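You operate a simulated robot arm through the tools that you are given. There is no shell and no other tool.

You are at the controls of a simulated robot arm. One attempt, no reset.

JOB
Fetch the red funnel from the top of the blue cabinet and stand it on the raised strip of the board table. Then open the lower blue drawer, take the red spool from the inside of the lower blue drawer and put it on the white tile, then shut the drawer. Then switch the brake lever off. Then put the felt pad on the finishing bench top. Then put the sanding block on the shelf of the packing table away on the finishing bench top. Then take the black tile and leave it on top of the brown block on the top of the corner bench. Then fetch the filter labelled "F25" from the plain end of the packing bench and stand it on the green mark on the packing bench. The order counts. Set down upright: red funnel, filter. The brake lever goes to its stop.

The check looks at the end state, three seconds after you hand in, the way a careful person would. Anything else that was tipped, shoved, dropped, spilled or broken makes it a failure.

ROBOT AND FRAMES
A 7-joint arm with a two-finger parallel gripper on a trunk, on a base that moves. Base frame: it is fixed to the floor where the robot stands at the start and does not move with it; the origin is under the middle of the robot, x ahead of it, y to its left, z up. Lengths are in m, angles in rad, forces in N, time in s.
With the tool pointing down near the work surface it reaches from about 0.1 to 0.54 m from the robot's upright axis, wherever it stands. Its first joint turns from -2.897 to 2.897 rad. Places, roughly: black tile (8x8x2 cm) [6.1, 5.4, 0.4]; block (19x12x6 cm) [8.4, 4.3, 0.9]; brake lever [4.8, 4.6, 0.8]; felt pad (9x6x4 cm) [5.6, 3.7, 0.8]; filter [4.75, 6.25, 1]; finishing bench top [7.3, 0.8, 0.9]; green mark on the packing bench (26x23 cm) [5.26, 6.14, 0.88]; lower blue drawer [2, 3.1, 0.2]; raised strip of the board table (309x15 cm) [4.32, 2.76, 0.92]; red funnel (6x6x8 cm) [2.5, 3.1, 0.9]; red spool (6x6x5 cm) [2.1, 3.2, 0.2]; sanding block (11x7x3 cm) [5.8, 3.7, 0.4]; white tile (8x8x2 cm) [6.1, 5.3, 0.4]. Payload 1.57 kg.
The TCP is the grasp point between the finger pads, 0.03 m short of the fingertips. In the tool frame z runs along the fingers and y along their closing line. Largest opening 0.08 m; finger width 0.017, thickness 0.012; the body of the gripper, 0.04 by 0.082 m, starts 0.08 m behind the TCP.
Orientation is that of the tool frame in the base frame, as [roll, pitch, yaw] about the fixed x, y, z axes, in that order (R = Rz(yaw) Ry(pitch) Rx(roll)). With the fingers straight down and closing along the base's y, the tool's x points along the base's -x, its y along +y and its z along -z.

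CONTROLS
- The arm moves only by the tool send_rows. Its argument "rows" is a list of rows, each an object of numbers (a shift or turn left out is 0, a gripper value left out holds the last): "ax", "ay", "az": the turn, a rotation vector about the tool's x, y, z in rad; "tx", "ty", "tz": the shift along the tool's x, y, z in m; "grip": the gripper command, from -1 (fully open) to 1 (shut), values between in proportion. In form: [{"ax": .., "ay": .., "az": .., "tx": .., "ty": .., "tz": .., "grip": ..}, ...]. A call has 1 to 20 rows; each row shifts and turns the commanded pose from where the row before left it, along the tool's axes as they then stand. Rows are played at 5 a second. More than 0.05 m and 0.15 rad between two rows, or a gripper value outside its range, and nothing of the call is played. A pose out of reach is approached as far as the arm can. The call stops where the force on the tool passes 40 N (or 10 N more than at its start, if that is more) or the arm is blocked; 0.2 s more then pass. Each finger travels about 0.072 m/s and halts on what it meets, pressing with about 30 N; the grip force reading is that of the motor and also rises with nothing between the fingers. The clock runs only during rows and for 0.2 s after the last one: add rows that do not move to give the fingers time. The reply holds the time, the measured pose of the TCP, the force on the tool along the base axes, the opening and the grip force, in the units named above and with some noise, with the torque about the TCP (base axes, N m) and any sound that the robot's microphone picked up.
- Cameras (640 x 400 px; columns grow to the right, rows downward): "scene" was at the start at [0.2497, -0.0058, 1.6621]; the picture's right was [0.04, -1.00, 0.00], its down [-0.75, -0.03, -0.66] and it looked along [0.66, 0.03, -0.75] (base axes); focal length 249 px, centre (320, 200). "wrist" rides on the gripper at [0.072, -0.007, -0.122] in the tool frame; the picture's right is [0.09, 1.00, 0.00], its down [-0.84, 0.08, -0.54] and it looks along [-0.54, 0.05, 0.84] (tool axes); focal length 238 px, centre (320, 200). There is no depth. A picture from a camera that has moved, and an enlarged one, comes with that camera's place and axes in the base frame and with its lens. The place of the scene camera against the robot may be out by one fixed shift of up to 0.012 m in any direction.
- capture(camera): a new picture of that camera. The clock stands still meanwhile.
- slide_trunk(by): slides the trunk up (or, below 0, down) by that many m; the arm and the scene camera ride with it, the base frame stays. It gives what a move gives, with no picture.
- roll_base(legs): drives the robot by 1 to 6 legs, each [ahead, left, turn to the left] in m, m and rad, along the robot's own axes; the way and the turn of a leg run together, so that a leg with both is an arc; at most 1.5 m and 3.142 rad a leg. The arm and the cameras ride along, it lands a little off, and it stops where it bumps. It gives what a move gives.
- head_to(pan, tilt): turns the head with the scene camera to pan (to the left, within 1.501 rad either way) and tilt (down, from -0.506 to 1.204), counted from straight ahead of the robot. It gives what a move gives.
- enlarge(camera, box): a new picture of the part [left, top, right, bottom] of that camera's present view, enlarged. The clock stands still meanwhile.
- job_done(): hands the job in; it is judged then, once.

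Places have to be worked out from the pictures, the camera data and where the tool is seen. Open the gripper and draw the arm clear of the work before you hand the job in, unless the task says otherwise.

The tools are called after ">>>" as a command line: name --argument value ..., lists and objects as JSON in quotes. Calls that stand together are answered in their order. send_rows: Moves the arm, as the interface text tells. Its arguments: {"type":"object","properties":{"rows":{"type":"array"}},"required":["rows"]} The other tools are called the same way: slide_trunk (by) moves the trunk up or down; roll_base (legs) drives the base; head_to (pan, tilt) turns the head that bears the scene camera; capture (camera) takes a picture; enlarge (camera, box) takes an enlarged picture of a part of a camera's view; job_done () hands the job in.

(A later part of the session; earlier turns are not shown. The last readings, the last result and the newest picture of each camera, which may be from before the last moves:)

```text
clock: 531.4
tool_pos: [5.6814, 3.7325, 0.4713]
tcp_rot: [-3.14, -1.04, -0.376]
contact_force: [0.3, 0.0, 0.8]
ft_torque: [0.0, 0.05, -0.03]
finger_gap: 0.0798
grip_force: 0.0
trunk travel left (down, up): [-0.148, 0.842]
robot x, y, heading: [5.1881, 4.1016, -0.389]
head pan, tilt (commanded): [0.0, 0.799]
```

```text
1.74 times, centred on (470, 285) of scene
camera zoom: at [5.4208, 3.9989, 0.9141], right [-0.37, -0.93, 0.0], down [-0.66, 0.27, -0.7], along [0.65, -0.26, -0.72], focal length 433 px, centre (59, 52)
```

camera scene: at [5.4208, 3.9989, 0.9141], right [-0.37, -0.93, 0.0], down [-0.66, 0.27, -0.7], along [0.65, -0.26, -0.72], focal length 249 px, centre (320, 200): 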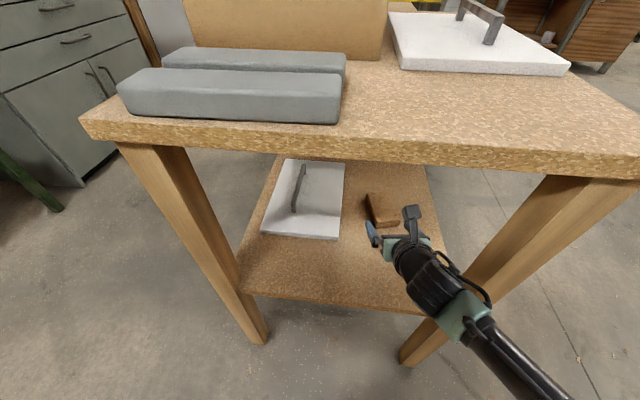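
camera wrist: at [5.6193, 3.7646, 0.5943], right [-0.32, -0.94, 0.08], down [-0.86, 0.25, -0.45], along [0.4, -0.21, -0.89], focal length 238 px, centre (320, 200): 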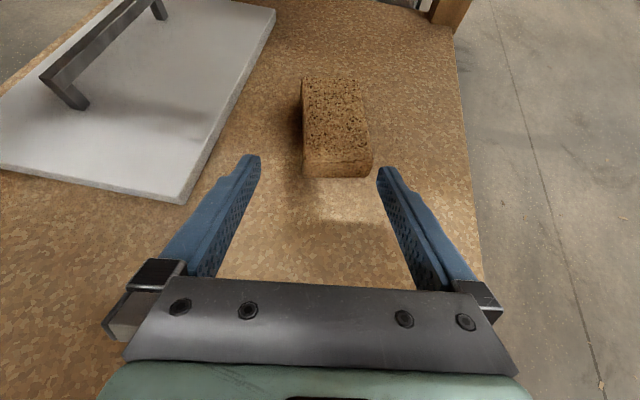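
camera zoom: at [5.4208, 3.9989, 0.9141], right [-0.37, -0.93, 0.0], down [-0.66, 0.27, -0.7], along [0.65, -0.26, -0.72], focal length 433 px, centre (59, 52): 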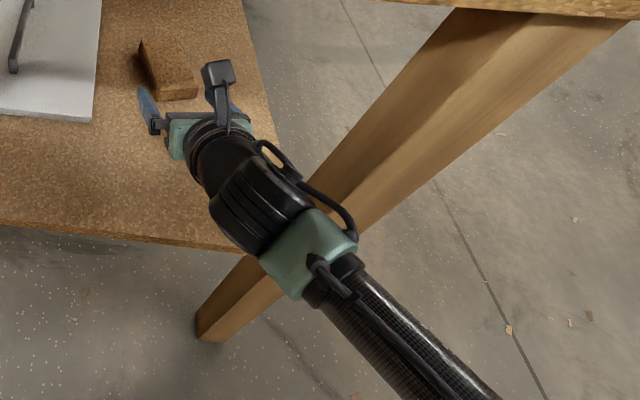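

The wrist housing is already almost at the leg, so gripping from this side will not work. Better plan: from the table's front, nudge the block's far end with closed fingertips so that it turns toward me, then grip it from the front. I back out and raise the tool.

>>> roll_base --legs '[[-0.2, 0.037, 0]]'

>>> send_rows --rows '[{"tx": -0.02, "tz": -0.0345}, {"tx": -0.02, "tz": -0.0345}, {"tx": -0.01, "tz": -0.0172}, {}]'

>>> slide_trunk --by 0.4

>>> slide_trunk --by 0.35

```text
clock: 533.0
tool_pos: [5.509, 3.8407, 0.4703]
tcp_rot: [-3.139, -1.042, -0.376]
contact_force: [0.4, 0.0, -0.2]
ft_torque: [-0.01, -0.03, 0.01]
finger_gap: 0.0798
grip_force: 0.0
trunk travel left (down, up): [-0.148, 0.842]
robot x, y, heading: [5.0149, 4.207, -0.387]
head pan, tilt (commanded): [0.0, 0.799]
```

```text
clock: 534.0
tool_pos: [5.419, 3.8784, 0.4719]
tcp_rot: [-3.14, -1.039, -0.374]
contact_force: [-0.1, -0.3, -0.1]
ft_torque: [-0.02, -0.03, -0.02]
finger_gap: 0.08
grip_force: 0.0
trunk travel left (down, up): [-0.148, 0.842]
robot x, y, heading: [5.0119, 4.2128, -0.38]
head pan, tilt (commanded): [0.0, 0.799]
```

```text
clock: 537.9
tool_pos: [5.4194, 3.8788, 0.8714]
tcp_rot: [-3.138, -1.039, -0.375]
contact_force: [0.3, -0.1, 0.7]
ft_torque: [-0.03, 0.01, -0.01]
finger_gap: 0.0799
grip_force: 0.0
trunk travel left (down, up): [-0.548, 0.442]
robot x, y, heading: [5.0194, 4.2086, -0.375]
head pan, tilt (commanded): [0.0, 0.799]
```

```text
clock: 541.3
tool_pos: [5.4199, 3.8784, 1.2217]
tcp_rot: [-3.141, -1.04, -0.377]
contact_force: [0.1, 0.2, -0.5]
ft_torque: [-0.01, 0.01, 0.01]
finger_gap: 0.0801
grip_force: 0.0
trunk travel left (down, up): [-0.898, 0.092]
robot x, y, heading: [5.0202, 4.2073, -0.382]
head pan, tilt (commanded): [0.0, 0.799]
```

I drive round to the table's front side and turn to face it.

>>> roll_base --legs '[[-0.126, -0.92, 0], [0, 0, 1.435], [0, -0.8, 0]]'

>>> capture --camera "scene"

```text
clock: 553.5
tool_pos: [5.6267, 3.3529, 1.2225]
tcp_rot: [-3.14, -1.042, 1.056]
contact_force: [0.3, 0.7, -1.0]
ft_torque: [0.01, 0.0, 0.01]
finger_gap: 0.0798
grip_force: 0.0
trunk travel left (down, up): [-0.898, 0.092]
robot x, y, heading: [5.241, 3.0016, 1.048]
head pan, tilt (commanded): [0.0, 0.799]
```

```text
taken
camera scene: at [5.3695, 3.208, 1.6641], right [0.87, -0.5, 0.0], down [-0.36, -0.62, -0.7], along [0.35, 0.6, -0.72], focal length 249 px, centre (320, 200)
```

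scene: 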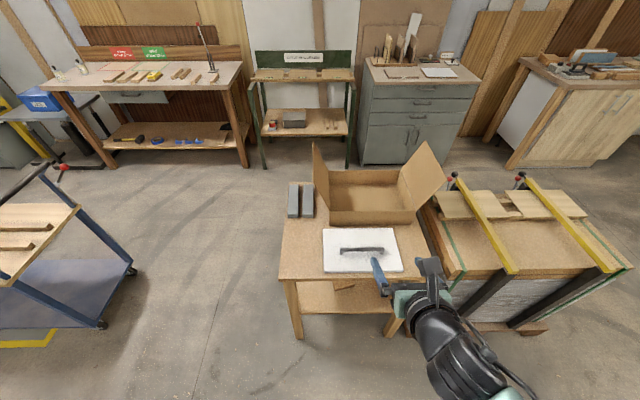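

The tool is in front of the table at e1≈3.24, leaning along e2. I close the fingers and lower the trunk to shelf height.

>>> send_rows --rows '[{"grip": 1}, {}, {}, {}]'

>>> slide_trunk --by -0.4

>>> slide_trunk --by -0.36

>>> capture --camera "wrist"

>>> capture --camera "scene"

```text
clock: 554.5
tool_pos: [5.6272, 3.3524, 1.221]
tcp_rot: [-3.14, -1.04, 1.057]
contact_force: [-0.4, -0.3, -0.1]
ft_torque: [0.02, 0.02, 0.0]
finger_gap: 0.0
grip_force: 21.5
trunk travel left (down, up): [-0.898, 0.092]
robot x, y, heading: [5.2458, 3.0, 1.047]
head pan, tilt (commanded): [0.0, 0.799]
```

```text
clock: 558.4
tool_pos: [5.6275, 3.3527, 0.8227]
tcp_rot: [-3.142, -1.04, 1.056]
contact_force: [0.7, 1.0, -1.1]
ft_torque: [0.01, 0.01, 0.03]
finger_gap: 0.0
grip_force: 21.3
trunk travel left (down, up): [-0.498, 0.492]
robot x, y, heading: [5.2443, 3.0003, 1.049]
head pan, tilt (commanded): [0.0, 0.799]
```

```text
clock: 561.9
tool_pos: [5.6276, 3.3524, 0.4621]
tcp_rot: [-3.14, -1.041, 1.056]
contact_force: [0.4, -0.3, -0.4]
ft_torque: [-0.01, 0.01, -0.03]
finger_gap: 0.0
grip_force: 20.9
trunk travel left (down, up): [-0.138, 0.852]
robot x, y, heading: [5.2425, 2.9971, 1.054]
head pan, tilt (commanded): [0.0, 0.799]
```

```text
taken
camera wrist: at [5.5881, 3.2965, 0.585], right [0.89, -0.45, 0.08], down [-0.37, -0.81, -0.45], along [0.26, 0.37, -0.89], focal length 238 px, centre (320, 200)
```

wrist: 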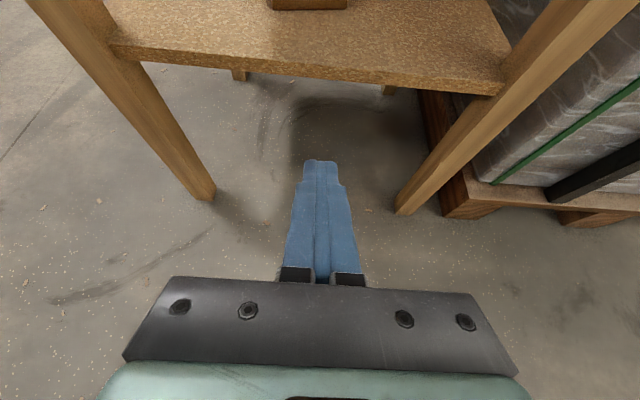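

```text
taken
camera scene: at [5.3696, 3.2079, 0.9041], right [0.87, -0.5, 0.0], down [-0.36, -0.62, -0.7], along [0.35, 0.6, -0.72], focal length 249 px, centre (320, 200)
```

scene: 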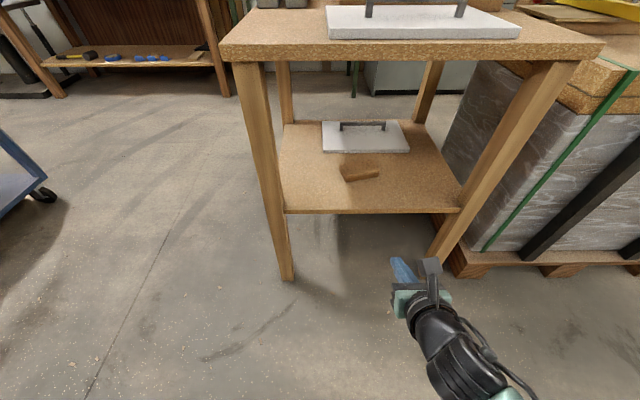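

The block's front side runs from about e1 3.156 to 3.272. I shift the tips toward its right end and drive in 0.25 m above the shelf, then touch down to learn the exact shelf height.

>>> send_rows --rows '[{"ty": 0.012}, {}]'

>>> roll_base --legs '[[0.25, 0.0, 0]]'

>>> capture --camera "wrist"

>>> capture --camera "scene"

```text
clock: 562.5
tool_pos: [5.6376, 3.3471, 0.4613]
tcp_rot: [-3.138, -1.04, 1.055]
contact_force: [-0.6, 1.3, -0.1]
ft_torque: [0.0, -0.02, -0.01]
finger_gap: 0.0001
grip_force: 21.9
trunk travel left (down, up): [-0.138, 0.852]
robot x, y, heading: [5.2408, 3.0006, 1.051]
head pan, tilt (commanded): [0.0, 0.799]
```

```text
clock: 564.3
tool_pos: [5.7635, 3.5613, 0.461]
tcp_rot: [-3.14, -1.042, 1.052]
contact_force: [0.1, 0.3, -0.3]
ft_torque: [0.02, 0.01, 0.02]
finger_gap: 0.0
grip_force: 20.9
trunk travel left (down, up): [-0.138, 0.852]
robot x, y, heading: [5.3674, 3.2141, 1.042]
head pan, tilt (commanded): [0.0, 0.799]
```

```text
taken
camera wrist: at [5.7244, 3.5042, 0.5847], right [0.89, -0.45, 0.08], down [-0.37, -0.81, -0.45], along [0.27, 0.37, -0.89], focal length 238 px, centre (320, 200)
```

wrist: 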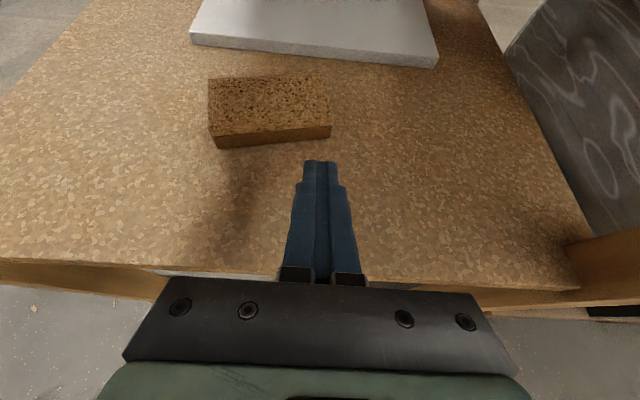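

```text
taken
camera scene: at [5.4951, 3.4227, 0.9041], right [0.86, -0.5, 0.0], down [-0.36, -0.62, -0.7], along [0.35, 0.6, -0.72], focal length 249 px, centre (320, 200)
```

scene: 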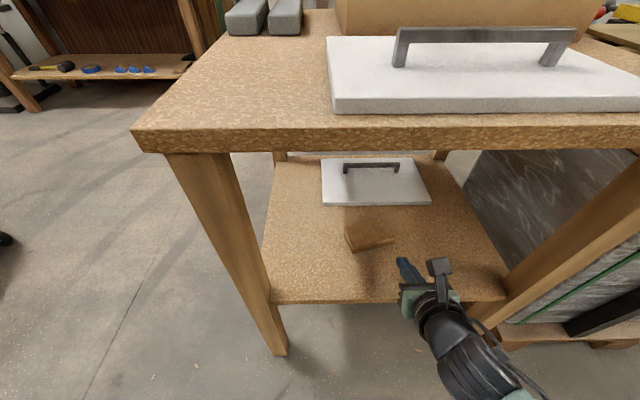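

The wrist camera sees the block clearly ahead of the tips. I shift 8 mm left and lower step by step to feel the shelf.

>>> send_rows --rows '[{"ty": -0.008}, {"tx": -0.0129, "tz": 0.0076}, {"tx": -0.0069, "tz": 0.004}, {}]'

>>> send_rows --rows '[{"tx": -0.0043, "tz": 0.0025}, {}, {"tx": -0.0043, "tz": 0.0025}, {}]'

>>> capture --camera "wrist"

```text
clock: 565.3
tool_pos: [5.7563, 3.5644, 0.4385]
tcp_rot: [-3.139, -1.04, 1.053]
contact_force: [0.2, 0.1, -0.3]
ft_torque: [0.02, 0.0, 0.01]
finger_gap: 0.0
grip_force: 21.5
trunk travel left (down, up): [-0.138, 0.852]
robot x, y, heading: [5.3668, 3.2126, 1.047]
head pan, tilt (commanded): [0.0, 0.799]
```

```text
clock: 566.3
tool_pos: [5.757, 3.5646, 0.4275]
tcp_rot: [-3.141, -1.04, 1.054]
contact_force: [0.8, -0.3, -0.4]
ft_torque: [0.03, -0.01, 0.02]
finger_gap: 0.0003
grip_force: 20.8
trunk travel left (down, up): [-0.138, 0.852]
robot x, y, heading: [5.3704, 3.2146, 1.041]
head pan, tilt (commanded): [0.0, 0.799]
```

```text
taken
camera wrist: at [5.7176, 3.5089, 0.5513], right [0.89, -0.45, 0.08], down [-0.37, -0.81, -0.45], along [0.27, 0.37, -0.89], focal length 238 px, centre (320, 200)
```

wrist: 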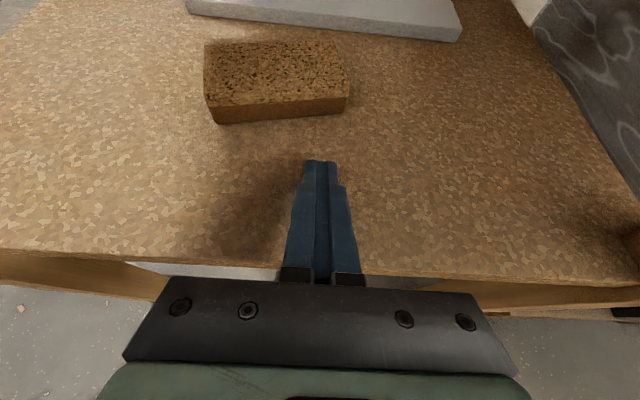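

No contact yet at tip height 0.405. I go down 5 mm more, then push forward against the block's right end.

>>> send_rows --rows '[{"tx": -0.0043, "tz": 0.0025}, {}]'

>>> send_rows --rows '[{"tx": 0.0101, "tz": 0.0172}, {"tx": 0.0101, "tz": 0.0172}, {"tx": 0.0101, "tz": 0.0172}, {}]'

>>> capture --camera "wrist"

```text
clock: 566.9
tool_pos: [5.7573, 3.5652, 0.4222]
tcp_rot: [-3.14, -1.039, 1.051]
contact_force: [0.1, 0.4, -0.7]
ft_torque: [0.01, 0.03, 0.01]
finger_gap: 0.0003
grip_force: 22.1
trunk travel left (down, up): [-0.138, 0.852]
robot x, y, heading: [5.3662, 3.2169, 1.045]
head pan, tilt (commanded): [0.0, 0.799]
```

```text
clock: 567.9
tool_pos: [5.7868, 3.6187, 0.4233]
tcp_rot: [-3.141, -1.041, 1.053]
contact_force: [-0.3, 0.6, -0.2]
ft_torque: [0.03, -0.02, -0.01]
finger_gap: 0.0001
grip_force: 21.3
trunk travel left (down, up): [-0.138, 0.852]
robot x, y, heading: [5.3673, 3.214, 1.041]
head pan, tilt (commanded): [0.0, 0.799]
```

```text
taken
camera wrist: at [5.7461, 3.5615, 0.5473], right [0.89, -0.45, 0.08], down [-0.37, -0.81, -0.45], along [0.27, 0.37, -0.89], focal length 238 px, centre (320, 200)
```

wrist: 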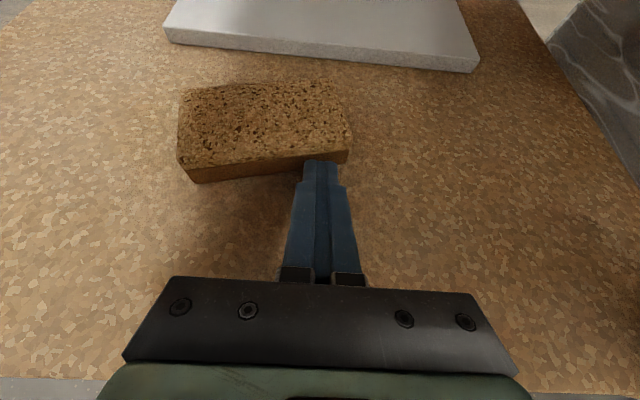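

The tips touch the block's front near its right end. I push forward 4 cm and look how it turns.

>>> send_rows --rows '[{"tx": 0.0076, "tz": 0.0129}, {"tx": 0.0076, "tz": 0.0129}, {"tx": 0.0051, "tz": 0.0086}, {}]'

>>> capture --camera "wrist"

```text
clock: 568.9
tool_pos: [5.8054, 3.6508, 0.4233]
tcp_rot: [-3.139, -1.039, 1.053]
contact_force: [-0.8, -0.2, 0.0]
ft_torque: [-0.04, -0.02, 0.02]
finger_gap: 0.0001
grip_force: 21.4
trunk travel left (down, up): [-0.138, 0.852]
robot x, y, heading: [5.3632, 3.2148, 1.046]
head pan, tilt (commanded): [0.0, 0.799]
```

```text
taken
camera wrist: at [5.7661, 3.5946, 0.547], right [0.89, -0.45, 0.08], down [-0.37, -0.81, -0.45], along [0.27, 0.37, -0.89], focal length 238 px, centre (320, 200)
```

wrist: 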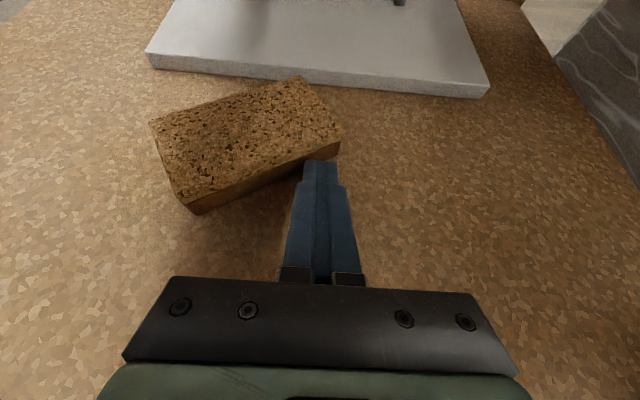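

It turns as hoped; its far corner is about 4 cm from the white plate. I push 2 cm more.

>>> send_rows --rows '[{"tx": 0.0051, "tz": 0.0086}, {"tx": 0.0051, "tz": 0.0086}, {}]'

>>> capture --camera "wrist"

```text
clock: 569.7
tool_pos: [5.8152, 3.6668, 0.4226]
tcp_rot: [-3.14, -1.04, 1.053]
contact_force: [0.5, -0.1, -0.2]
ft_torque: [0.02, -0.01, -0.02]
finger_gap: 0.0001
grip_force: 21.3
trunk travel left (down, up): [-0.138, 0.852]
robot x, y, heading: [5.368, 3.2171, 1.043]
head pan, tilt (commanded): [0.0, 0.799]
```

```text
taken
camera wrist: at [5.776, 3.6113, 0.5465], right [0.89, -0.45, 0.08], down [-0.37, -0.81, -0.45], along [0.27, 0.37, -0.89], focal length 238 px, centre (320, 200)
```

wrist: 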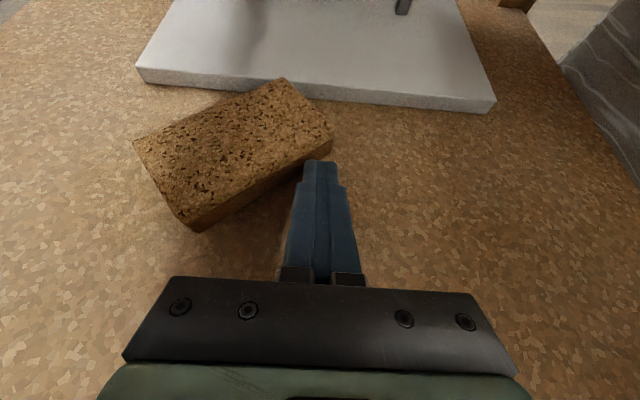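

It has turned about 25°; pushing on would bring its corner near the plate. I go round to the other end instead: back off, move left, forward again, and push its near-left corner to the right, which turns it the same way.

>>> send_rows --rows '[{"tx": -0.0202, "tz": -0.0345}, {"tx": -0.0202, "tz": -0.0345}, {"ty": -0.05}, {"ty": -0.05}, {}]'

>>> capture --camera "wrist"

```text
clock: 570.9
tool_pos: [5.6897, 3.649, 0.4248]
tcp_rot: [-3.141, -1.041, 1.053]
contact_force: [-0.3, 0.0, -0.3]
ft_torque: [0.02, -0.01, 0.01]
finger_gap: 0.0
grip_force: 21.1
trunk travel left (down, up): [-0.138, 0.852]
robot x, y, heading: [5.3648, 3.2156, 1.047]
head pan, tilt (commanded): [0.0, 0.799]
```

```text
taken
camera wrist: at [5.651, 3.593, 0.5486], right [0.89, -0.45, 0.08], down [-0.37, -0.81, -0.45], along [0.27, 0.37, -0.89], focal length 238 px, centre (320, 200)
```

wrist: 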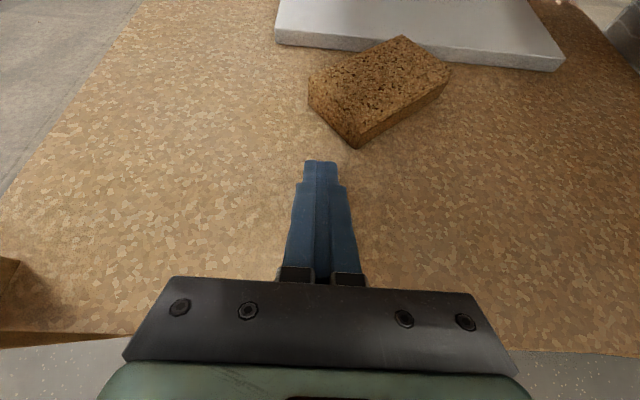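

The near corner is ahead right of the tips. I shift 1.5 cm further left, go forward 4.5 cm beside the end face, and push right 5 cm.

>>> send_rows --rows '[{"ty": -0.015}, {"tx": 0.0114, "tz": 0.0194}, {"tx": 0.0114, "tz": 0.0194}, {}]'

>>> send_rows --rows '[{"ty": 0.012}, {"ty": 0.012}, {"ty": 0.012}, {"ty": 0.012}, {}]'

>>> capture --camera "wrist"

```text
clock: 571.9
tool_pos: [5.6981, 3.6959, 0.425]
tcp_rot: [-3.138, -1.041, 1.05]
contact_force: [0.0, 0.0, 0.6]
ft_torque: [0.01, 0.01, 0.04]
finger_gap: 0.0
grip_force: 21.1
trunk travel left (down, up): [-0.138, 0.852]
robot x, y, heading: [5.3667, 3.2111, 1.044]
head pan, tilt (commanded): [0.0, 0.799]
```

```text
clock: 573.1
tool_pos: [5.7409, 3.6719, 0.4234]
tcp_rot: [-3.14, -1.04, 1.052]
contact_force: [-1.0, -0.8, 0.9]
ft_torque: [0.02, 0.03, 0.02]
finger_gap: 0.0001
grip_force: 21.4
trunk travel left (down, up): [-0.138, 0.852]
robot x, y, heading: [5.3636, 3.2187, 1.044]
head pan, tilt (commanded): [0.0, 0.799]
```

```text
taken
camera wrist: at [5.7005, 3.6148, 0.5478], right [0.89, -0.45, 0.08], down [-0.37, -0.81, -0.45], along [0.27, 0.37, -0.89], focal length 238 px, centre (320, 200)
```

wrist: 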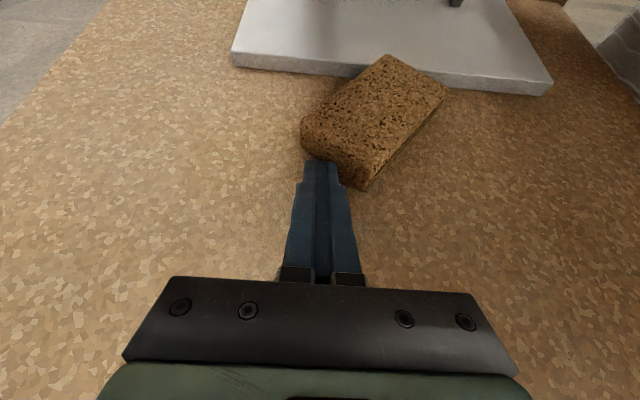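

It now stands at about 51°. I push 2.5 cm further right to turn it to roughly 70°, keeping an eye on the plate.

>>> send_rows --rows '[{"ty": 0.009}, {"ty": 0.009}, {"ty": 0.008}, {}]'

>>> capture --camera "wrist"

```text
clock: 574.1
tool_pos: [5.7631, 3.6584, 0.4242]
tcp_rot: [3.141, -1.041, 1.052]
contact_force: [-0.8, -1.0, -1.3]
ft_torque: [-0.02, 0.02, 0.02]
finger_gap: 0.0
grip_force: 21.0
trunk travel left (down, up): [-0.138, 0.852]
robot x, y, heading: [5.3682, 3.2105, 1.044]
head pan, tilt (commanded): [0.0, 0.799]
```

```text
taken
camera wrist: at [5.7238, 3.6016, 0.5474], right [0.89, -0.45, 0.08], down [-0.37, -0.81, -0.45], along [0.27, 0.37, -0.89], focal length 238 px, centre (320, 200)
```

wrist: 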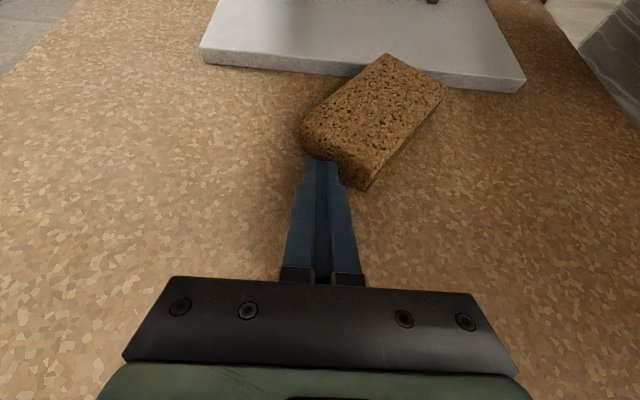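

The block now mostly slides; its long axis is at about +0.40 rad, which already allows a diagonal grip from here clear of the leg. I back off, rise 5 cm, open the fingers and turn the tool to that direction.

>>> send_rows --rows '[{"ty": -0.006}, {"tx": -0.0202, "tz": -0.0345}, {"tx": -0.0202, "tz": -0.0345}, {"tx": -0.0101, "tz": -0.0172}, {"tx": 0.0216, "tz": -0.0127}, {"tx": 0.0216, "tz": -0.0127, "grip": -1}, {"ax": -0.1087, "az": 0.0638}, {"ax": -0.1087, "az": 0.0638}, {"ax": -0.1087, "az": 0.0638}, {"ax": -0.1087, "az": 0.0638}, {"ax": -0.1087, "az": 0.0638}, {}]'

>>> capture --camera "wrist"

>>> capture --camera "scene"

```text
clock: 576.7
tool_pos: [5.7079, 3.5738, 0.4746]
tcp_rot: [-3.139, -1.04, 0.418]
contact_force: [-0.7, 0.2, 0.0]
ft_torque: [0.0, -0.02, -0.02]
finger_gap: 0.0801
grip_force: 0.1
trunk travel left (down, up): [-0.138, 0.852]
robot x, y, heading: [5.3677, 3.2176, 1.039]
head pan, tilt (commanded): [0.0, 0.799]
```

```text
taken
camera wrist: at [5.6432, 3.5528, 0.5983], right [0.45, -0.89, 0.08], down [-0.78, -0.43, -0.45], along [0.43, 0.14, -0.89], focal length 238 px, centre (320, 200)
```

wrist: 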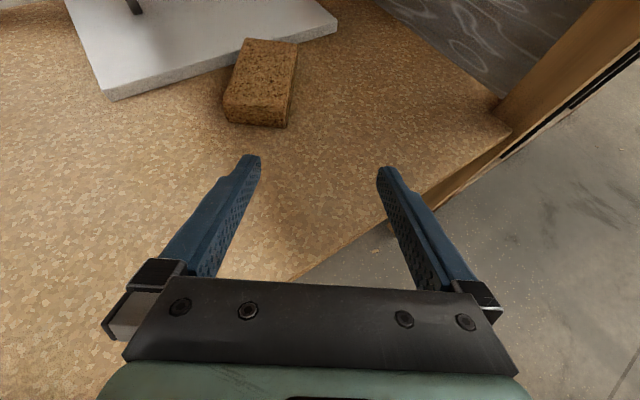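

```text
taken
camera scene: at [5.4951, 3.4228, 0.9041], right [0.86, -0.5, 0.0], down [-0.36, -0.62, -0.7], along [0.35, 0.6, -0.72], focal length 249 px, centre (320, 200)
```

scene: 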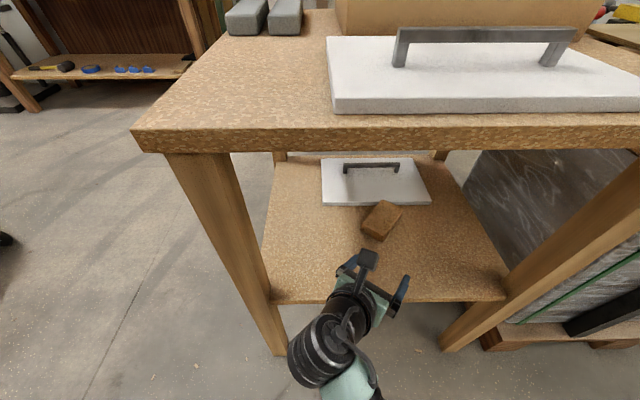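

The block now lies nearly along the tool's direction, just to its left. I enlarge to measure it.

>>> enlarge --camera "wrist" --box '[190, 10, 350, 140]'

```text
3.08 times, centred on (270, 75) of wrist
camera zoom: at [5.6432, 3.5528, 0.5983], right [0.45, -0.89, 0.08], down [-0.78, -0.43, -0.45], along [0.43, 0.14, -0.89], focal length 733 px, centre (474, 585)
```

zoom: 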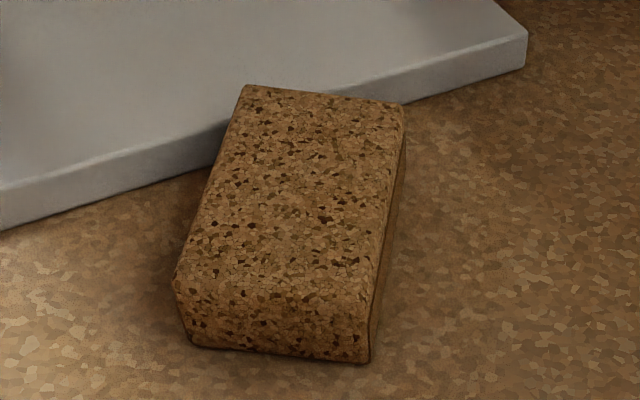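

Block: near end centre (5.791, 3.684), axis +0.407 rad. I drive the base 6 cm ahead, then move the tool left 3.2 cm and forward in steps above the block.

>>> roll_base --legs '[[0.06, 0.0, 0]]'

>>> send_rows --rows '[{"ty": -0.03}, {"tx": 0.0152, "tz": 0.0259}, {"tx": 0.0152, "tz": 0.0259}, {}]'

>>> capture --camera "wrist"

>>> capture --camera "scene"

```text
clock: 577.7
tool_pos: [5.7387, 3.6252, 0.476]
tcp_rot: [-3.14, -1.041, 0.42]
contact_force: [0.8, -0.3, 1.1]
ft_torque: [0.0, -0.01, 0.05]
finger_gap: 0.0803
grip_force: 0.1
trunk travel left (down, up): [-0.138, 0.852]
robot x, y, heading: [5.3936, 3.267, 1.042]
head pan, tilt (commanded): [0.0, 0.799]
```

```text
clock: 578.7
tool_pos: [5.7816, 3.6768, 0.4751]
tcp_rot: [-3.139, -1.039, 0.419]
contact_force: [0.4, 0.0, -0.4]
ft_torque: [0.0, 0.01, -0.02]
finger_gap: 0.0797
grip_force: 0.0
trunk travel left (down, up): [-0.138, 0.852]
robot x, y, heading: [5.3962, 3.2667, 1.04]
head pan, tilt (commanded): [0.0, 0.799]
```

```text
taken
camera wrist: at [5.7168, 3.6559, 0.5979], right [0.45, -0.89, 0.08], down [-0.78, -0.44, -0.45], along [0.43, 0.14, -0.89], focal length 238 px, centre (320, 200)
```

wrist: 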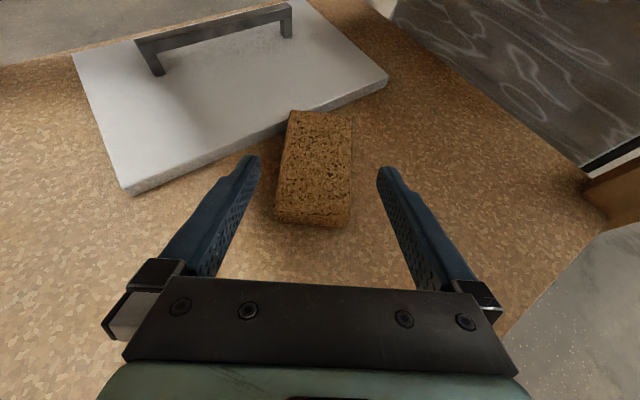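

```text
taken
camera scene: at [5.5252, 3.4739, 0.9041], right [0.86, -0.5, 0.0], down [-0.36, -0.62, -0.7], along [0.35, 0.6, -0.72], focal length 249 px, centre (320, 200)
```

scene: 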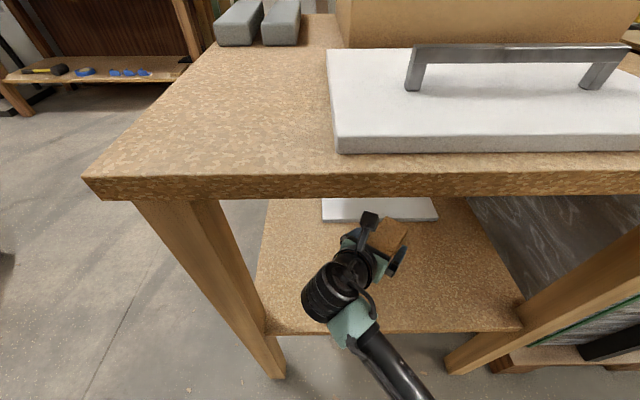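

Well aligned (within 2 mm). I lower 5.3 cm so the fingers straddle the block's near end, then move forward 2.7 cm.

>>> send_rows --rows '[{"tx": -0.0172, "tz": 0.0101, "ty": -0.0015}, {"tx": -0.0172, "tz": 0.0101}, {"tx": -0.0112, "tz": 0.0066}, {}]'

>>> send_rows --rows '[{"tx": 0.0066, "tz": 0.0112}, {"tx": 0.0071, "tz": 0.0121}, {}]'

>>> capture --camera "wrist"

```text
clock: 579.7
tool_pos: [5.7807, 3.6785, 0.4226]
tcp_rot: [-3.14, -1.043, 0.418]
contact_force: [1.0, -0.2, 1.4]
ft_torque: [-0.01, -0.04, 0.01]
finger_gap: 0.08
grip_force: 0.1
trunk travel left (down, up): [-0.138, 0.852]
robot x, y, heading: [5.3971, 3.2699, 1.045]
head pan, tilt (commanded): [0.0, 0.799]
```

```text
clock: 580.5
tool_pos: [5.804, 3.6904, 0.4225]
tcp_rot: [-3.14, -1.042, 0.421]
contact_force: [-2.3, -0.3, 3.5]
ft_torque: [-0.11, -0.12, -0.12]
finger_gap: 0.0797
grip_force: 0.1
trunk travel left (down, up): [-0.138, 0.852]
robot x, y, heading: [5.3989, 3.2666, 1.045]
head pan, tilt (commanded): [0.0, 0.799]
```

```text
taken
camera wrist: at [5.7391, 3.6682, 0.5459], right [0.45, -0.89, 0.08], down [-0.78, -0.43, -0.45], along [0.43, 0.14, -0.89], focal length 238 px, centre (320, 200)
```

wrist: 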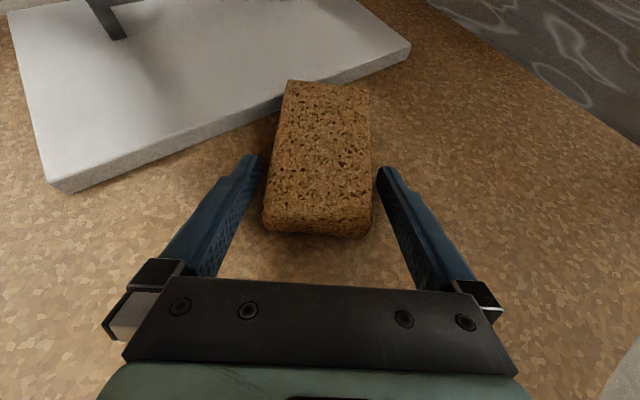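

The fingers straddle the near half of the block. I close.

>>> send_rows --rows '[{"grip": 0.2}, {"grip": 1}, {}, {}, {}]'

>>> capture --camera "wrist"

```text
clock: 581.7
tool_pos: [5.8059, 3.6896, 0.4245]
tcp_rot: [-3.139, -1.043, 0.419]
contact_force: [1.8, -2.5, 4.8]
ft_torque: [-0.11, -0.19, -0.07]
finger_gap: 0.0611
grip_force: 29.9
trunk travel left (down, up): [-0.138, 0.852]
robot x, y, heading: [5.3949, 3.2656, 1.045]
head pan, tilt (commanded): [0.0, 0.799]
```

```text
taken
camera wrist: at [5.7389, 3.6681, 0.5459], right [0.45, -0.89, 0.08], down [-0.78, -0.43, -0.45], along [0.43, 0.14, -0.89], focal length 238 px, centre (320, 200)
```

wrist: 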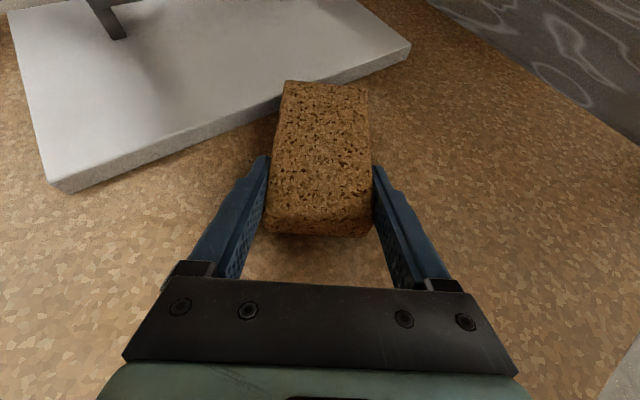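

Held (gap 61 mm, 30 N). I lift it 2.5 cm, check, and reverse straight out from under the table.

>>> send_rows --rows '[{"tx": 0.0108, "tz": -0.0063}, {"tx": 0.0129, "tz": -0.0076}, {}]'

>>> capture --camera "wrist"

>>> roll_base --legs '[[-0.3, 0.0, 0]]'

>>> capture --camera "scene"

```text
clock: 582.5
tool_pos: [5.8036, 3.6895, 0.4511]
tcp_rot: [-3.138, -1.042, 0.42]
contact_force: [-0.4, 0.1, -0.5]
ft_torque: [-0.02, 0.01, -0.05]
finger_gap: 0.0612
grip_force: 30.2
trunk travel left (down, up): [-0.138, 0.852]
robot x, y, heading: [5.3958, 3.2678, 1.04]
head pan, tilt (commanded): [0.0, 0.799]
```

```text
taken
camera wrist: at [5.739, 3.6679, 0.5743], right [0.45, -0.89, 0.08], down [-0.78, -0.44, -0.45], along [0.43, 0.14, -0.89], focal length 238 px, centre (320, 200)
```

wrist: 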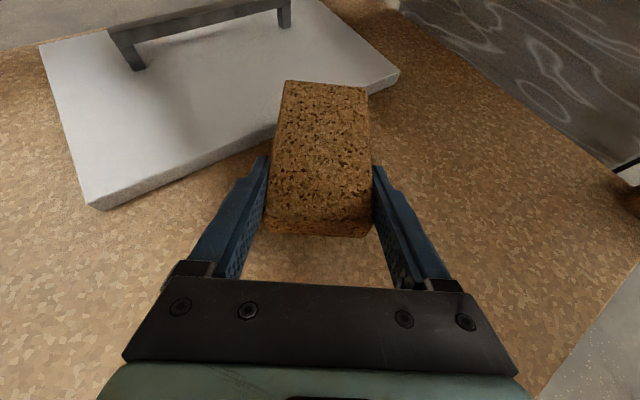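

```text
clock: 584.5
tool_pos: [5.6534, 3.4372, 0.4516]
tcp_rot: [-3.14, -1.039, 0.428]
contact_force: [0.1, 0.2, 0.1]
ft_torque: [-0.01, 0.01, 0.01]
finger_gap: 0.0611
grip_force: 29.8
trunk travel left (down, up): [-0.138, 0.852]
robot x, y, heading: [5.2482, 3.0096, 1.051]
head pan, tilt (commanded): [0.0, 0.799]
```

```text
taken
camera scene: at [5.3762, 3.2196, 0.9041], right [0.87, -0.5, 0.0], down [-0.36, -0.62, -0.7], along [0.35, 0.6, -0.72], focal length 249 px, centre (320, 200)
```

scene: 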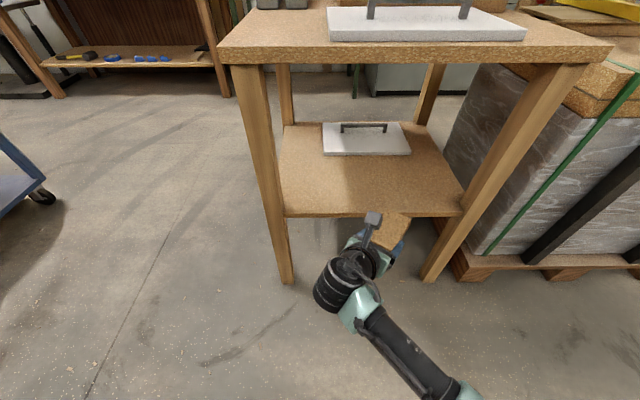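

The block is out and the plate stayed in place. I raise the trunk, turn toward the finishing bench and drive down the aisle.

>>> slide_trunk --by 0.4

>>> slide_trunk --by 0.35

>>> roll_base --legs '[[0, 0, -1.571], [1.5, 0, 0], [0.45, 0, 0]]'

>>> capture --camera "scene"

>>> capture --camera "wrist"

```text
clock: 588.3
tool_pos: [5.6532, 3.4377, 0.8513]
tcp_rot: [-3.14, -1.04, 0.428]
contact_force: [-0.4, -0.5, -0.5]
ft_torque: [-0.01, 0.03, -0.01]
finger_gap: 0.0613
grip_force: 29.7
trunk travel left (down, up): [-0.538, 0.452]
robot x, y, heading: [5.2491, 3.0064, 1.053]
head pan, tilt (commanded): [0.0, 0.799]
```

```text
clock: 591.7
tool_pos: [5.6538, 3.4371, 1.2005]
tcp_rot: [-3.14, -1.041, 0.427]
contact_force: [0.3, 0.4, 0.7]
ft_torque: [0.0, 0.02, 0.02]
finger_gap: 0.0609
grip_force: 29.8
trunk travel left (down, up): [-0.888, 0.102]
robot x, y, heading: [5.2509, 3.0114, 1.048]
head pan, tilt (commanded): [0.0, 0.799]
```

```text
clock: 605.4
tool_pos: [7.3607, 1.6165, 1.1995]
tcp_rot: [-3.139, -1.04, -1.146]
contact_force: [0.4, 0.4, 0.0]
ft_torque: [0.03, -0.01, 0.05]
finger_gap: 0.0613
grip_force: 30.0
trunk travel left (down, up): [-0.888, 0.102]
robot x, y, heading: [6.9369, 2.0178, -0.516]
head pan, tilt (commanded): [0.0, 0.799]
```

```text
taken
camera scene: at [7.154, 1.8879, 1.6541], right [-0.5, -0.87, 0.0], down [-0.62, 0.36, -0.7], along [0.6, -0.35, -0.72], focal length 249 px, centre (320, 200)
```

scene: 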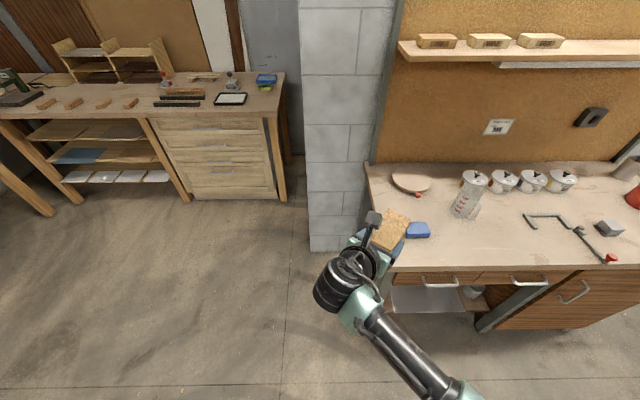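

```text
taken
camera wrist: at [7.3381, 1.6824, 1.3243], right [-0.89, -0.45, 0.08], down [-0.44, 0.78, -0.45], along [0.14, -0.43, -0.89], focal length 238 px, centre (320, 200)
```

wrist: 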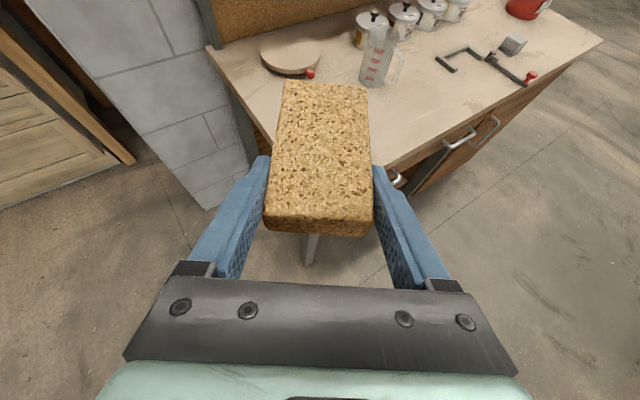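

The block is safe in the grip. I turn it about the vertical by +0.63 rad so it points straight at the bench, then move the base to the free place between felt pad and beaker.

>>> send_rows --rows '[{"ax": 0.1087, "az": -0.0638}, {"ax": 0.1087, "az": -0.0638}, {"ax": 0.1087, "az": -0.0638}, {"ax": 0.1087, "az": -0.0638}, {"ax": 0.1087, "az": -0.0638}, {"ty": -0.04}, {"ty": -0.04}, {"ty": -0.03}, {}]'

>>> roll_base --legs '[[0.1, -0.476, 0], [0.08, 0, 0]]'

>>> capture --camera "scene"

>>> capture --camera "wrist"

```text
clock: 607.4
tool_pos: [7.4136, 1.7126, 1.2022]
tcp_rot: [-3.138, -1.039, -0.517]
contact_force: [-0.5, -0.2, -0.2]
ft_torque: [0.0, 0.06, -0.01]
finger_gap: 0.0612
grip_force: 30.2
trunk travel left (down, up): [-0.888, 0.102]
robot x, y, heading: [6.9352, 2.0191, -0.527]
head pan, tilt (commanded): [0.0, 0.799]
```

```text
clock: 610.9
tool_pos: [7.3319, 1.2074, 1.2023]
tcp_rot: [-3.139, -1.04, -0.51]
contact_force: [0.0, -0.5, -0.3]
ft_torque: [0.03, -0.01, -0.02]
finger_gap: 0.0611
grip_force: 29.8
trunk travel left (down, up): [-0.888, 0.102]
robot x, y, heading: [6.8503, 1.5189, -0.515]
head pan, tilt (commanded): [0.0, 0.799]
```

```text
taken
camera scene: at [7.0712, 1.3825, 1.654], right [-0.49, -0.87, 0.0], down [-0.62, 0.35, -0.7], along [0.61, -0.34, -0.72], focal length 249 px, centre (320, 200)
```

scene: 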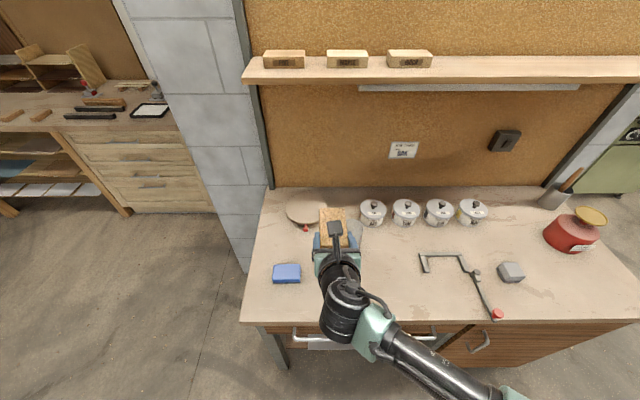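

```text
taken
camera wrist: at [7.2756, 1.2468, 1.3256], right [-0.44, -0.89, 0.08], down [-0.82, 0.37, -0.45], along [0.37, -0.26, -0.89], focal length 238 px, centre (320, 200)
```

wrist: 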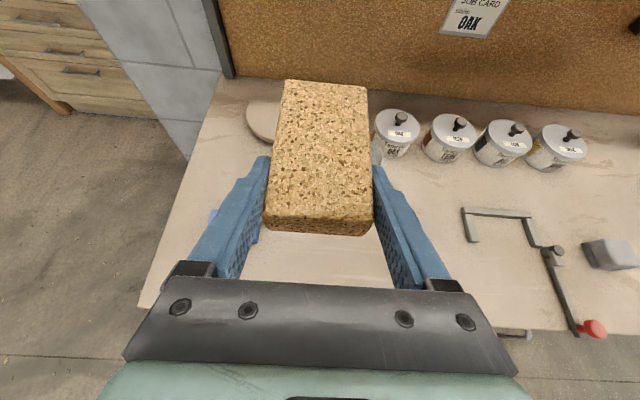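

Tool and block are over the free spot (e1 5.78, e2 4.665). I lower the trunk 0.25 m and check around.

>>> slide_trunk --by -0.24

>>> capture --camera "wrist"

>>> capture --camera "scene"

```text
clock: 613.4
tool_pos: [7.3317, 1.208, 0.9619]
tcp_rot: [-3.139, -1.041, -0.51]
contact_force: [0.8, 0.1, 0.3]
ft_torque: [0.01, 0.01, -0.02]
finger_gap: 0.0614
grip_force: 30.1
trunk travel left (down, up): [-0.648, 0.342]
robot x, y, heading: [6.8512, 1.5159, -0.516]
head pan, tilt (commanded): [0.0, 0.799]
```

```text
taken
camera wrist: at [7.2756, 1.2472, 1.0857], right [-0.44, -0.89, 0.08], down [-0.82, 0.37, -0.45], along [0.37, -0.26, -0.89], focal length 238 px, centre (320, 200)
```

wrist: 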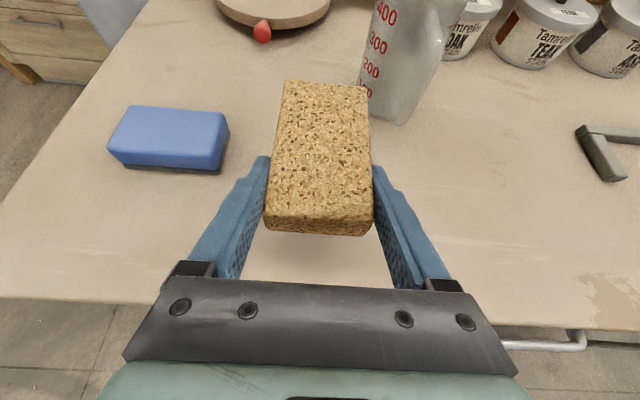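

```text
taken
camera scene: at [7.0712, 1.3829, 1.4141], right [-0.49, -0.87, 0.0], down [-0.62, 0.35, -0.7], along [0.61, -0.34, -0.72], focal length 249 px, centre (320, 200)
```

scene: 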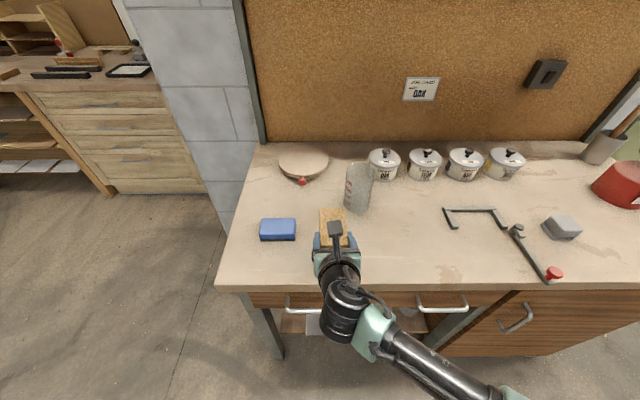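

Clearances: 5 cm to the beaker, about 3 cm to the pad. I lower 3.5 cm and then feel down in 3–4 mm steps.

>>> slide_trunk --by -0.035

>>> send_rows --rows '[{"tx": -0.0043, "tz": 0.0025}, {}, {"tx": -0.0035, "tz": 0.002}, {}]'

>>> send_rows --rows '[{"tx": -0.0026, "tz": 0.0015}, {}, {"tx": -0.0026, "tz": 0.0015}, {}]'

```text
clock: 614.2
tool_pos: [7.3327, 1.2079, 0.9272]
tcp_rot: [-3.14, -1.039, -0.509]
contact_force: [-0.8, 0.6, -0.3]
ft_torque: [-0.03, 0.01, -0.01]
finger_gap: 0.0611
grip_force: 29.8
trunk travel left (down, up): [-0.613, 0.377]
robot x, y, heading: [6.8501, 1.5141, -0.521]
head pan, tilt (commanded): [0.0, 0.799]
```

```text
clock: 615.2
tool_pos: [7.3321, 1.2086, 0.9177]
tcp_rot: [-3.141, -1.041, -0.51]
contact_force: [-1.0, -1.2, 1.1]
ft_torque: [0.02, 0.02, -0.01]
finger_gap: 0.0614
grip_force: 29.7
trunk travel left (down, up): [-0.613, 0.377]
robot x, y, heading: [6.8498, 1.5191, -0.515]
head pan, tilt (commanded): [0.0, 0.799]
```

```text
clock: 616.2
tool_pos: [7.3317, 1.2069, 0.9118]
tcp_rot: [-3.14, -1.04, -0.511]
contact_force: [0.2, -0.3, 0.2]
ft_torque: [0.06, 0.01, -0.03]
finger_gap: 0.0613
grip_force: 30.1
trunk travel left (down, up): [-0.613, 0.377]
robot x, y, heading: [6.8523, 1.5172, -0.516]
head pan, tilt (commanded): [0.0, 0.799]
```

>>> send_rows --rows '[{"tx": -0.0026, "tz": 0.0015}, {}, {"tx": -0.0026, "tz": 0.0015}, {}]'

>>> send_rows --rows '[{"tx": -0.0017, "tz": 0.001}, {}, {"tx": -0.0017, "tz": 0.001}, {}]'

>>> capture --camera "wrist"

```text
clock: 617.2
tool_pos: [7.3325, 1.2076, 0.9053]
tcp_rot: [-3.14, -1.039, -0.508]
contact_force: [0.6, 0.2, 0.4]
ft_torque: [-0.02, 0.03, 0.02]
finger_gap: 0.061
grip_force: 29.7
trunk travel left (down, up): [-0.613, 0.377]
robot x, y, heading: [6.8496, 1.5165, -0.518]
head pan, tilt (commanded): [0.0, 0.799]
```

```text
clock: 618.2
tool_pos: [7.3323, 1.2077, 0.9031]
tcp_rot: [3.14, -1.041, -0.507]
contact_force: [0.2, 0.4, 1.9]
ft_torque: [-0.11, -0.23, -0.01]
finger_gap: 0.0612
grip_force: 30.1
trunk travel left (down, up): [-0.613, 0.377]
robot x, y, heading: [6.8527, 1.518, -0.516]
head pan, tilt (commanded): [0.0, 0.799]
```

```text
taken
camera wrist: at [7.2755, 1.2474, 1.026], right [-0.44, -0.89, 0.08], down [-0.82, 0.36, -0.45], along [0.37, -0.26, -0.89], focal length 238 px, centre (320, 200)
```

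wrist: 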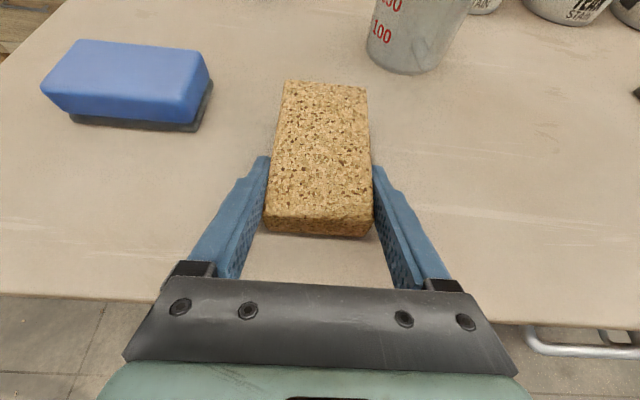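

First light touch (1.9 N) at z 0.903. Two more 1.5 mm steps so that it lies flat.

>>> send_rows --rows '[{"tx": -0.0013, "tz": 0.0008}, {}, {"tx": -0.0013, "tz": 0.0008}, {}]'

```text
clock: 619.2
tool_pos: [7.3323, 1.2063, 0.9018]
tcp_rot: [3.142, -1.048, -0.506]
contact_force: [1.1, -1.9, 18.5]
ft_torque: [0.17, 0.31, 0.02]
finger_gap: 0.061
grip_force: 30.3
trunk travel left (down, up): [-0.613, 0.377]
robot x, y, heading: [6.8543, 1.513, -0.52]
head pan, tilt (commanded): [0.0, 0.799]
```

Firm contact. I ease up 2 mm and open partly, then back straight out along the tool's forward line.

>>> send_rows --rows '[{"tx": 0.0017, "tz": -0.001}, {}, {"grip": -0.6}, {"grip": -0.8}, {"grip": -0.9}, {}, {}]'

>>> capture --camera "wrist"

```text
clock: 620.8
tool_pos: [7.333, 1.2104, 0.9016]
tcp_rot: [-3.14, -1.043, -0.505]
contact_force: [6.9, 8.8, 14.5]
ft_torque: [-0.42, -0.19, 0.31]
finger_gap: 0.0668
grip_force: 0.0
trunk travel left (down, up): [-0.613, 0.377]
robot x, y, heading: [6.8487, 1.5135, -0.517]
head pan, tilt (commanded): [0.0, 0.799]
```

```text
taken
camera wrist: at [7.2756, 1.2494, 1.0257], right [-0.44, -0.89, 0.08], down [-0.82, 0.36, -0.45], along [0.37, -0.26, -0.89], focal length 238 px, centre (320, 200)
```

wrist: 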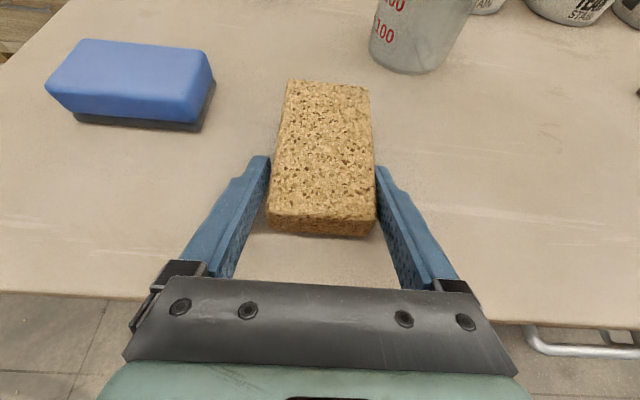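

The fingertips drag on the bench top. I raise 3 mm so that they come free, then look.

>>> send_rows --rows '[{"tx": 0.0026, "tz": -0.0015}, {}, {}]'

>>> capture --camera "wrist"

```text
clock: 621.6
tool_pos: [7.3313, 1.2063, 0.9014]
tcp_rot: [3.139, -1.039, -0.509]
contact_force: [-6.4, 1.0, 4.9]
ft_torque: [0.09, -0.1, 0.16]
finger_gap: 0.0754
grip_force: 0.1
trunk travel left (down, up): [-0.613, 0.377]
robot x, y, heading: [6.8534, 1.5165, -0.516]
head pan, tilt (commanded): [0.0, 0.799]
```

```text
taken
camera wrist: at [7.2752, 1.2463, 1.0262], right [-0.45, -0.89, 0.08], down [-0.82, 0.37, -0.45], along [0.37, -0.26, -0.89], focal length 238 px, centre (320, 200)
```

wrist: 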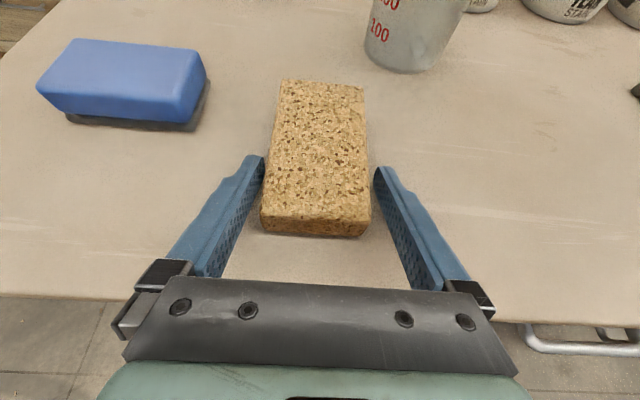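

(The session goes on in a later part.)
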